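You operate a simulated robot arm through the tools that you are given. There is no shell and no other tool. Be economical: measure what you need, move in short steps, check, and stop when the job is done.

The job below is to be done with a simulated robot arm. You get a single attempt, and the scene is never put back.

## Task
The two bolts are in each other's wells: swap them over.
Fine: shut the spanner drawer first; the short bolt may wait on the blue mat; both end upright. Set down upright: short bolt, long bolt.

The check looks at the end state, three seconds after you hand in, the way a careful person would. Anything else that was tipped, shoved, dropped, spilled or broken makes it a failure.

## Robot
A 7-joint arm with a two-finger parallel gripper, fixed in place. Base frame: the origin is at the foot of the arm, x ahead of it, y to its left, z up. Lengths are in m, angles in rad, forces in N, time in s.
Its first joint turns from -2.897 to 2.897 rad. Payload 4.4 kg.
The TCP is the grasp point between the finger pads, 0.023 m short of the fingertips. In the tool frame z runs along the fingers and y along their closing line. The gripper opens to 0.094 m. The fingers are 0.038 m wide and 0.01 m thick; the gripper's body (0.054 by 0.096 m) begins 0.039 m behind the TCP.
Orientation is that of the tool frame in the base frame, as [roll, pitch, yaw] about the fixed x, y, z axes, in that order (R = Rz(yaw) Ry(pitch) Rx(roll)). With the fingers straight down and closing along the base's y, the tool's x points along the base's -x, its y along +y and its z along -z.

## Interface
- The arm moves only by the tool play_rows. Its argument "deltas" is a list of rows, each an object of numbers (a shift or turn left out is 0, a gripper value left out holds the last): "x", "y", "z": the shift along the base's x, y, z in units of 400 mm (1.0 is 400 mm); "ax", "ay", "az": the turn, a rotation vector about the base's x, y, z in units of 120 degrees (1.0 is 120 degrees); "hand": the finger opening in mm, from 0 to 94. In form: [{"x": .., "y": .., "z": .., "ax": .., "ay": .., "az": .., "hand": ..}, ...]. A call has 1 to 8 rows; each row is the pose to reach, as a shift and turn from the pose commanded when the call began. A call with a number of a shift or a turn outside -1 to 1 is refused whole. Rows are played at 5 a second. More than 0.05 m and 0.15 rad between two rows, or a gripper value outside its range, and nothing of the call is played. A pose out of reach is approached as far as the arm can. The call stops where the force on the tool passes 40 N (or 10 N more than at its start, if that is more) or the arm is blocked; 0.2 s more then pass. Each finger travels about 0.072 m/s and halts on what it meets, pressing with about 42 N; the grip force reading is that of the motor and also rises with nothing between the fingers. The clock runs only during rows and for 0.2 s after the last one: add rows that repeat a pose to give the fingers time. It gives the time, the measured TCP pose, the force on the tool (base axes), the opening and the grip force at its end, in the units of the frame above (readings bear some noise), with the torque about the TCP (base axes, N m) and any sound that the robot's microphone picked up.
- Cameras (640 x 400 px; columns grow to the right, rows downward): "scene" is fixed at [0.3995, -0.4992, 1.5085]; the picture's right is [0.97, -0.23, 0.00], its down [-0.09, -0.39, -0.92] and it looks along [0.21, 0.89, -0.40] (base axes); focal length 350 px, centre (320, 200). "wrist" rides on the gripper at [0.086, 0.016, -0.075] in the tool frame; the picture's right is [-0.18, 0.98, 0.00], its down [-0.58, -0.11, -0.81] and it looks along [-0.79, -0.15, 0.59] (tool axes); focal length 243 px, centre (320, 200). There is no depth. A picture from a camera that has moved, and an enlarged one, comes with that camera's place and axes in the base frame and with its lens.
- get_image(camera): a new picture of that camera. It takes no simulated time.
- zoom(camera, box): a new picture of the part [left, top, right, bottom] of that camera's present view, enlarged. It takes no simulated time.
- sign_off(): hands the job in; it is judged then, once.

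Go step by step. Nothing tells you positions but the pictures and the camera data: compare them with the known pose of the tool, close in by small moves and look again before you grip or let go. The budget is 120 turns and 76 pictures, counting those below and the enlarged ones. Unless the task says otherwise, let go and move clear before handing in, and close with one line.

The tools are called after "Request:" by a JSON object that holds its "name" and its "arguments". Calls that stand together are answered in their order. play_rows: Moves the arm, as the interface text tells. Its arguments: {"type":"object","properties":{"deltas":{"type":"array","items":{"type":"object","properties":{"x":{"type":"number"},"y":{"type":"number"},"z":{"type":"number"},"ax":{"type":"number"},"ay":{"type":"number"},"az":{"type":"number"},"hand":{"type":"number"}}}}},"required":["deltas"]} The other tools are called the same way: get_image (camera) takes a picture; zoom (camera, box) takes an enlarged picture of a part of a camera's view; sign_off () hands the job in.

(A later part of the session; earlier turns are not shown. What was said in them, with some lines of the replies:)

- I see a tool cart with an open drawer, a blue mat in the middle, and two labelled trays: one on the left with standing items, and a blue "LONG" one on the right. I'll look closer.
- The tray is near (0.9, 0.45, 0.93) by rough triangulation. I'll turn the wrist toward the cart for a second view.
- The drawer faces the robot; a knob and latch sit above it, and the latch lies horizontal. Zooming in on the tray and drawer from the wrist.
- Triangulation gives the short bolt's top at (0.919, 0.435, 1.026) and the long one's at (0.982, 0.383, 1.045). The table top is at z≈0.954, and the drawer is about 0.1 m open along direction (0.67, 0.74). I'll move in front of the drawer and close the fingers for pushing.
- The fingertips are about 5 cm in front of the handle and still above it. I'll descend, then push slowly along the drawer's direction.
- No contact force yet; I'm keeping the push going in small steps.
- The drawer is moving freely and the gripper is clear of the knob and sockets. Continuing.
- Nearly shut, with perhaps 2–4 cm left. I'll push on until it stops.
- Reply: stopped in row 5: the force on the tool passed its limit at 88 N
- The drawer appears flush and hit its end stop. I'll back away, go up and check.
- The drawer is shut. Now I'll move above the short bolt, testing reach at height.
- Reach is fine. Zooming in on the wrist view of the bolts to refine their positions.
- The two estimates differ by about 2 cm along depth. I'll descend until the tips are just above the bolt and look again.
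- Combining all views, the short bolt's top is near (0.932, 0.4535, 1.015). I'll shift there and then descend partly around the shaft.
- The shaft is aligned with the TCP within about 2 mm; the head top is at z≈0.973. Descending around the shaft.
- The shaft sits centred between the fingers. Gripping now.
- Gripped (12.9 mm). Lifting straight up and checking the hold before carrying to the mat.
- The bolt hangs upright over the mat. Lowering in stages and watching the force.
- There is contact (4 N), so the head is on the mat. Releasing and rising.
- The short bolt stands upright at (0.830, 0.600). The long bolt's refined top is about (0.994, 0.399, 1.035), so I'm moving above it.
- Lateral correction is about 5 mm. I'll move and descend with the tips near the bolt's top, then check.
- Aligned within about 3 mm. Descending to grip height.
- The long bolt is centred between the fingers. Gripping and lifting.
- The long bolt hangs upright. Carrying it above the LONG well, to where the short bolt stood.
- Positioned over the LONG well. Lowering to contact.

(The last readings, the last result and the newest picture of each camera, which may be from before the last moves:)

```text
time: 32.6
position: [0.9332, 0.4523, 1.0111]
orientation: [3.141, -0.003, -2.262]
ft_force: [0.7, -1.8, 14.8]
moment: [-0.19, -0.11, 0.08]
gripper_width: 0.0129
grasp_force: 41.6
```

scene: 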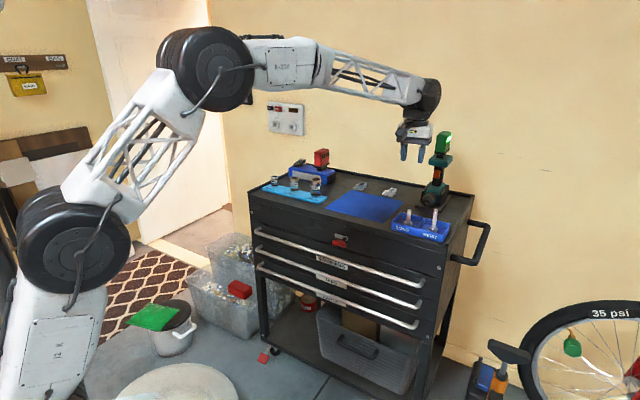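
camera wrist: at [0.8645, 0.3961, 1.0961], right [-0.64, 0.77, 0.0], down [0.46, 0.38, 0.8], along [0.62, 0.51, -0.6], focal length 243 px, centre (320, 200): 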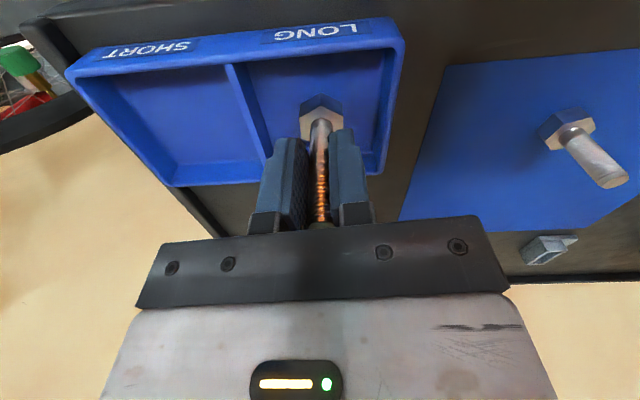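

Contact at 15 N. Checking that it sits on the well floor before letting go.

Request:
{"name": "zoom", "arguments": {"camera": "scene", "box": [388, 200, 436, 230]}}

Request:
{"name": "zoom", "arguments": {"camera": "wrist", "box": [240, 40, 400, 140]}}

```text
13.33 times, centred on (412, 215) of scene
camera zoom: at [0.3995, -0.4992, 1.5085], right [0.97, -0.23, 0.0], down [-0.09, -0.39, -0.92], along [0.21, 0.89, -0.4], focal length 4664 px, centre (-907, 0)
```

zoom: 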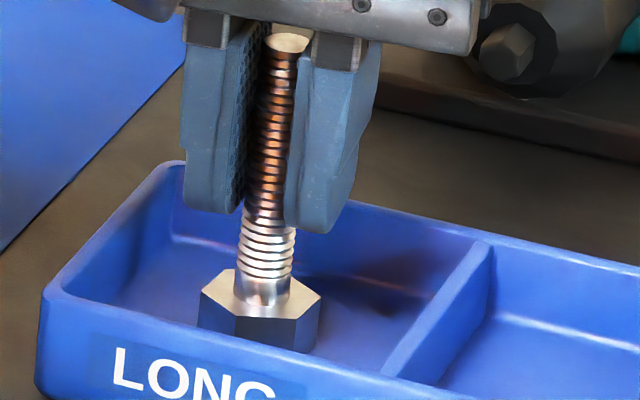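

```text
4.00 times, centred on (320, 90) of wrist
camera zoom: at [0.8646, 0.3956, 1.0853], right [-0.64, 0.77, 0.0], down [0.46, 0.38, 0.8], along [0.62, 0.51, -0.59], focal length 970 px, centre (320, 640)
```

zoom: 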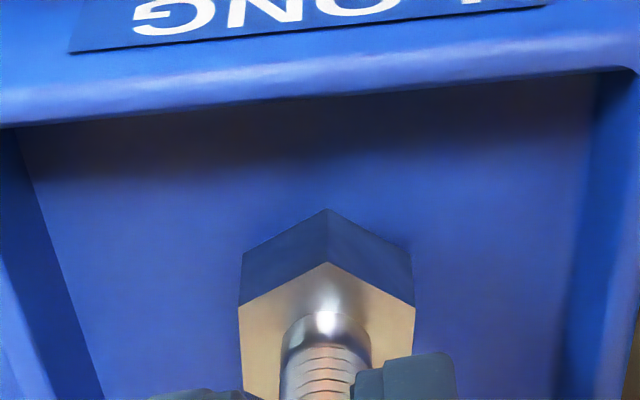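

The head sits flat on the floor. I'll ease the preload, open and rise.

Request:
{"name": "play_rows", "arguments": {"deltas": [{"z": 0.004}, {"z": 0.004, "hand": 20}, {"z": 0.004, "hand": 40}, {"z": 0.004, "hand": 40}]}}

Request:
{"name": "play_rows", "arguments": {"deltas": [{"z": 0.05}, {"z": 0.13}, {"z": 0.23}, {"z": 0.29}]}}

Request:
{"name": "zoom", "arguments": {"camera": "scene", "box": [320, 165, 448, 245]}}

```text
time: 33.6
position: [0.9328, 0.4527, 1.0095]
orientation: [3.141, -0.007, -2.262]
ft_force: [0.2, -0.2, -0.9]
moment: [-0.02, 0.01, 0.03]
gripper_width: 0.0401
grasp_force: 0.1
```

```text
time: 34.6
position: [0.9328, 0.454, 1.1256]
orientation: [3.14, -0.006, -2.26]
ft_force: [0.0, -1.2, -1.3]
moment: [0.02, 0.01, 0.02]
gripper_width: 0.04
grasp_force: 0.1
```

```text
5.00 times, centred on (384, 205) of scene
camera zoom: at [0.3995, -0.4992, 1.5085], right [0.97, -0.23, 0.0], down [-0.09, -0.39, -0.92], along [0.21, 0.89, -0.4], focal length 1749 px, centre (0, 175)
```

zoom: 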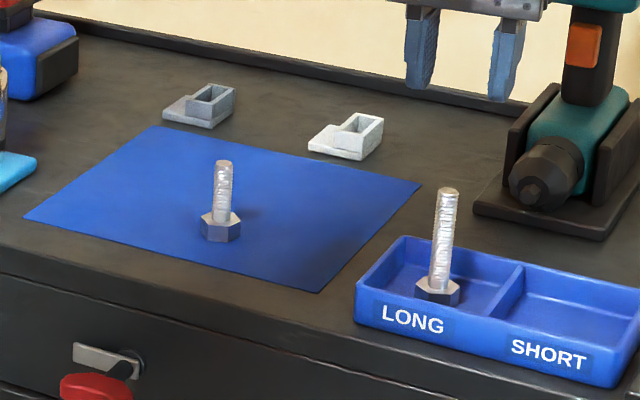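

The long bolt stands in the LONG well. Returning for the short bolt on the mat.

Request:
{"name": "play_rows", "arguments": {"deltas": [{"x": -0.06, "y": 0.08}, {"x": -0.12, "y": 0.165}, {"x": -0.18, "y": 0.25}, {"x": -0.23, "y": 0.33}, {"x": -0.256, "y": 0.367}, {"x": -0.256, "y": 0.367, "z": -0.1}, {"x": -0.256, "y": 0.367, "z": -0.18}]}}

Request:
{"name": "get_image", "arguments": {"camera": "wrist"}}

```text
time: 36.2
position: [0.8304, 0.6009, 1.0548]
orientation: [-3.141, -0.006, -2.261]
ft_force: [-0.1, -0.1, 0.9]
moment: [0.03, 0.0, -0.01]
gripper_width: 0.0403
grasp_force: 0.1
```

```text
29 pictures are left
camera wrist: at [0.7622, 0.5431, 1.1303], right [-0.64, 0.77, 0.0], down [0.46, 0.38, 0.8], along [0.62, 0.51, -0.6], focal length 243 px, centre (320, 200)
```

wrist: 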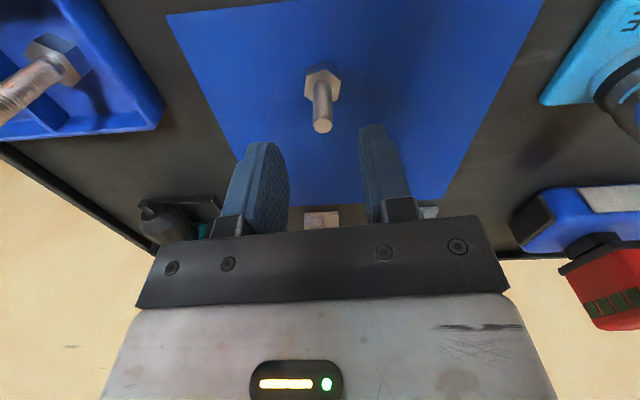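

Aligned as before. Descending to the same grip height, gripping and lifting.

Request:
{"name": "play_rows", "arguments": {"deltas": [{"z": -0.05}, {"z": -0.1}, {"z": -0.149}, {"z": -0.149}, {"z": -0.149, "hand": 0}, {"z": -0.149, "hand": 0}, {"z": -0.149, "hand": 0}]}}

Request:
{"name": "play_rows", "arguments": {"deltas": [{"z": 0.05}, {"z": 0.13}, {"z": 0.23}, {"z": 0.27}]}}

Request:
{"name": "get_image", "arguments": {"camera": "wrist"}}

Request:
{"name": "zoom", "arguments": {"camera": "scene", "box": [320, 145, 448, 225]}}

```text
time: 37.8
position: [0.8301, 0.5994, 0.9932]
orientation: [-3.141, -0.005, -2.261]
ft_force: [-0.4, -0.5, 0.0]
moment: [0.0, -0.01, 0.01]
gripper_width: 0.0124
grasp_force: 41.6
```

```text
time: 38.8
position: [0.8297, 0.5995, 1.1027]
orientation: [-3.141, -0.007, -2.262]
ft_force: [-0.3, 0.0, -1.2]
moment: [0.0, 0.01, -0.05]
gripper_width: 0.0122
grasp_force: 43.1
```

```text
28 pictures are left
camera wrist: at [0.7622, 0.5431, 1.1771], right [-0.64, 0.77, 0.0], down [0.46, 0.38, 0.8], along [0.62, 0.51, -0.6], focal length 243 px, centre (320, 200)
```

wrist: 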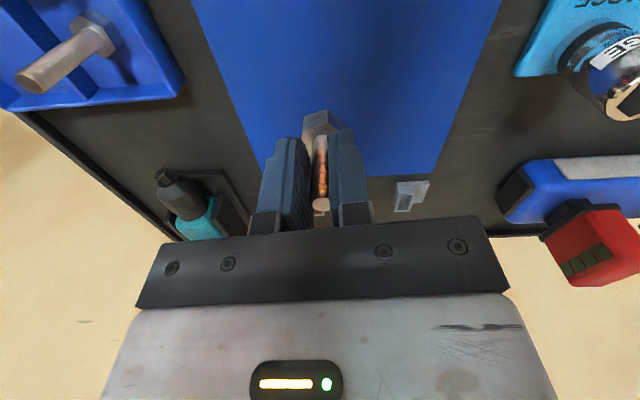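

```text
5.00 times, centred on (384, 185) of scene
camera zoom: at [0.3995, -0.4992, 1.5085], right [0.97, -0.23, 0.0], down [-0.09, -0.39, -0.92], along [0.21, 0.89, -0.4], focal length 1749 px, centre (0, 275)
```

zoom: 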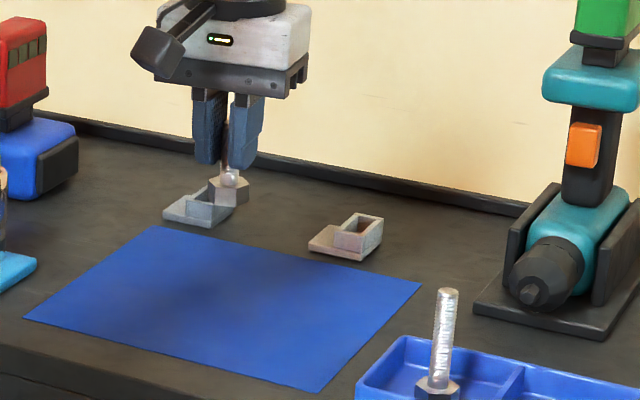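

Held upright. Rising further, then crossing above the long bolt to the SHORT well.

Request:
{"name": "play_rows", "arguments": {"deltas": [{"z": 0.08}, {"z": 0.15}, {"x": 0.07, "y": -0.09, "z": 0.15}, {"x": 0.14, "y": -0.175, "z": 0.15}, {"x": 0.21, "y": -0.26, "z": 0.15}, {"x": 0.28, "y": -0.35, "z": 0.15}, {"x": 0.35, "y": -0.43, "z": 0.15}, {"x": 0.412, "y": -0.51, "z": 0.15}]}}

Request:
{"name": "play_rows", "arguments": {"deltas": [{"z": -0.1}, {"z": -0.2}, {"z": -0.3}, {"z": -0.34}]}}

Request:
{"name": "get_image", "arguments": {"camera": "wrist"}}

Request:
{"name": "zoom", "arguments": {"camera": "scene", "box": [380, 190, 460, 240]}}

```text
time: 40.6
position: [0.9927, 0.3934, 1.1634]
orientation: [3.14, -0.006, -2.262]
ft_force: [-0.6, -0.7, -1.4]
moment: [-0.02, 0.03, 0.02]
gripper_width: 0.0123
grasp_force: 42.2
```

```text
time: 41.6
position: [0.9968, 0.3954, 1.0267]
orientation: [-3.141, -0.004, -2.261]
ft_force: [0.5, -0.2, -0.3]
moment: [0.0, 0.0, 0.01]
gripper_width: 0.0124
grasp_force: 42.2
```

```text
26 pictures are left
camera wrist: at [0.9281, 0.3382, 1.1014], right [-0.64, 0.77, 0.0], down [0.46, 0.38, 0.8], along [0.62, 0.51, -0.6], focal length 243 px, centre (320, 200)
```

wrist: 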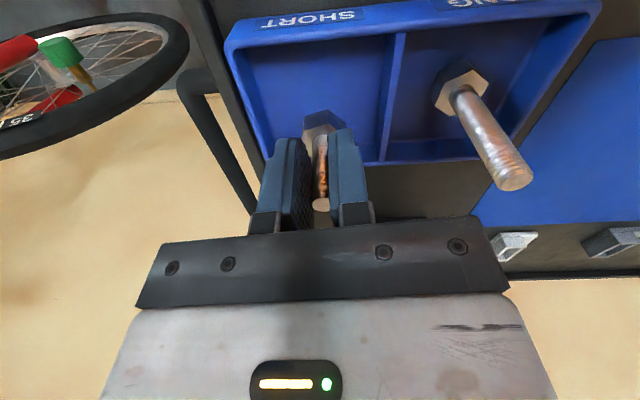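

```text
8.00 times, centred on (420, 215) of scene
camera zoom: at [0.3995, -0.4992, 1.5085], right [0.97, -0.23, 0.0], down [-0.09, -0.39, -0.92], along [0.21, 0.89, -0.4], focal length 2798 px, centre (-480, 80)
```

zoom: 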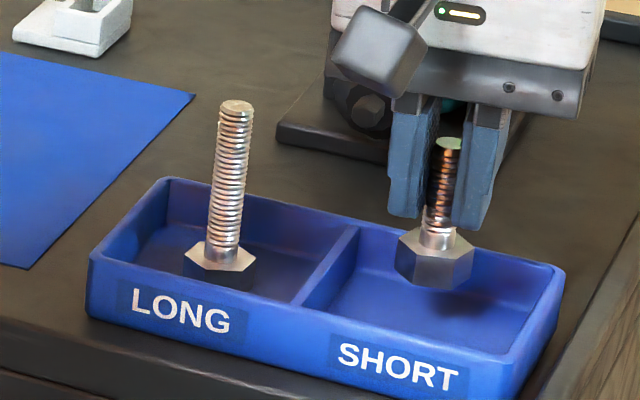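

Well placed over the SHORT well. Lowering until contact.

Request:
{"name": "play_rows", "arguments": {"deltas": [{"z": -0.025}, {"z": -0.05}, {"z": -0.055}]}}

Request:
{"name": "play_rows", "arguments": {"deltas": [{"z": -0.004}, {"z": -0.007}]}}

Request:
{"name": "zoom", "arguments": {"camera": "scene", "box": [410, 205, 458, 235]}}

```text
time: 42.4
position: [0.9951, 0.3953, 1.0038]
orientation: [-3.139, -0.006, -2.262]
ft_force: [0.5, -0.7, -1.2]
moment: [0.01, 0.0, 0.0]
gripper_width: 0.0125
grasp_force: 42.1
```

```text
time: 43.0
position: [0.9955, 0.3948, 1.002]
orientation: [-3.141, -0.005, -2.262]
ft_force: [0.4, 0.6, -1.7]
moment: [0.02, 0.04, -0.04]
gripper_width: 0.0123
grasp_force: 42.0
```

```text
13.33 times, centred on (434, 220) of scene
camera zoom: at [0.3995, -0.4992, 1.5085], right [0.97, -0.23, 0.0], down [-0.09, -0.39, -0.92], along [0.21, 0.89, -0.4], focal length 4664 px, centre (-1200, -67)
```

zoom: 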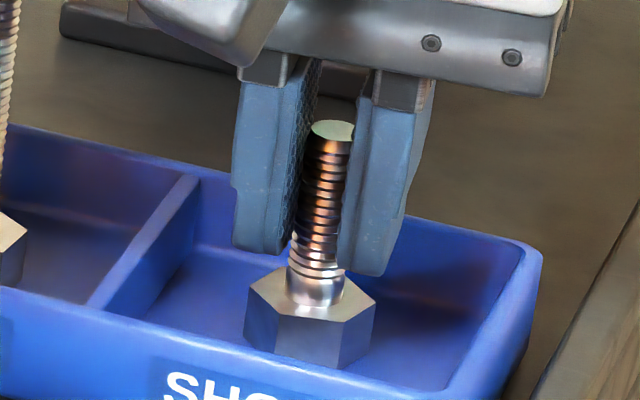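

No contact yet; a little lower.

Request:
{"name": "play_rows", "arguments": {"deltas": [{"z": -0.003}, {"z": -0.006}]}}

```text
time: 43.6
position: [0.9965, 0.3958, 1.0006]
orientation: [-3.142, -0.003, -2.262]
ft_force: [1.4, 0.3, 12.7]
moment: [0.09, -0.06, 0.02]
gripper_width: 0.0123
grasp_force: 41.3
```

The bolt is seated (12.7 N). Easing the preload, opening and rising.

Request:
{"name": "play_rows", "arguments": {"deltas": [{"z": 0.003}, {"z": 0.003, "hand": 20}, {"z": 0.003, "hand": 40}, {"z": 0.003, "hand": 40}]}}

Request:
{"name": "play_rows", "arguments": {"deltas": [{"z": 0.05}, {"z": 0.13}, {"z": 0.23}, {"z": 0.33}, {"z": 0.44}, {"x": -0.06, "y": -0.06, "z": 0.5}, {"x": -0.14, "y": -0.14, "z": 0.5}, {"x": -0.22, "y": -0.22, "z": 0.5}]}}

Request:
{"name": "get_image", "arguments": {"camera": "scene"}}

Request:
{"name": "zoom", "arguments": {"camera": "scene", "box": [380, 190, 460, 240]}}

Request:
{"name": "zoom", "arguments": {"camera": "scene", "box": [220, 160, 460, 310]}}

```text
time: 44.6
position: [0.9953, 0.3944, 1.0001]
orientation: [-3.141, -0.006, -2.261]
ft_force: [0.5, 0.4, -0.9]
moment: [-0.02, -0.02, 0.01]
gripper_width: 0.04
grasp_force: 0.1
```

```text
time: 46.4
position: [0.9088, 0.3067, 1.1992]
orientation: [3.139, -0.009, -2.264]
ft_force: [-0.7, -0.5, 0.3]
moment: [0.0, 0.02, -0.06]
gripper_width: 0.0403
grasp_force: 0.1
```

```text
23 pictures are left
```

scene: 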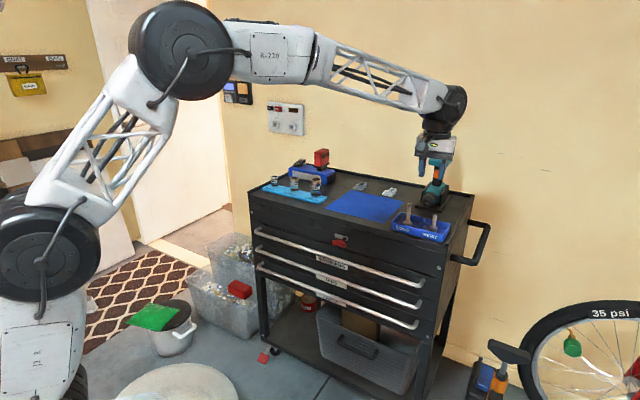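

```text
8.00 times, centred on (420, 215) of scene
camera zoom: at [0.3995, -0.4992, 1.5085], right [0.97, -0.23, 0.0], down [-0.09, -0.39, -0.92], along [0.21, 0.89, -0.4], focal length 2798 px, centre (-480, 80)
```

zoom: 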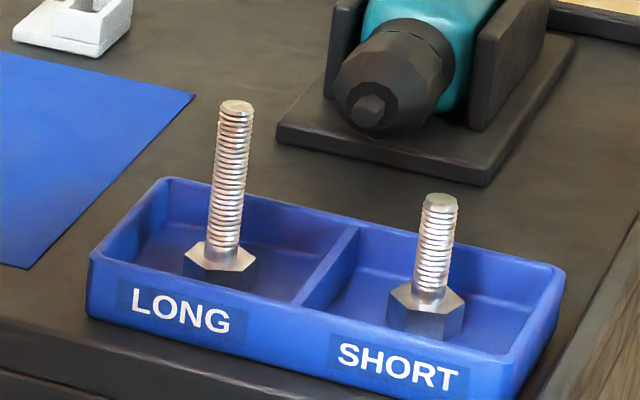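

```text
2.67 times, centred on (340, 235) of scene
camera zoom: at [0.3995, -0.4992, 1.5085], right [0.97, -0.23, 0.0], down [-0.09, -0.39, -0.92], along [0.21, 0.89, -0.4], focal length 933 px, centre (267, 107)
```

zoom: 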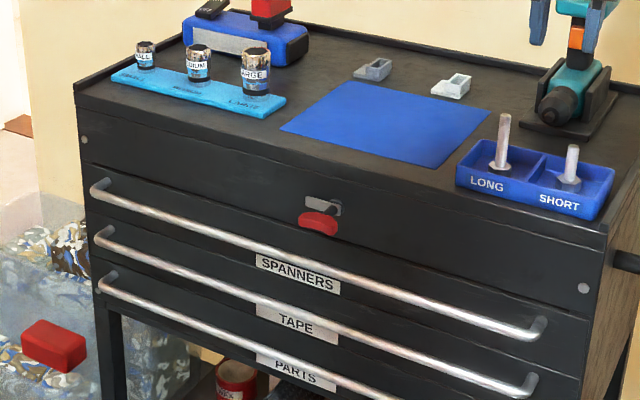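

Both bolts stand upright in their own wells, the spanner drawer is shut, and nothing else has moved. The arm is clear, so I'm handing in.

Request:
{"name": "sign_off", "arguments": {}}

```text
The job is handed in.
```

The spanner drawer was shut first, and the two bolts are swapped: long in the LONG well and short in the SHORT well, both upright.
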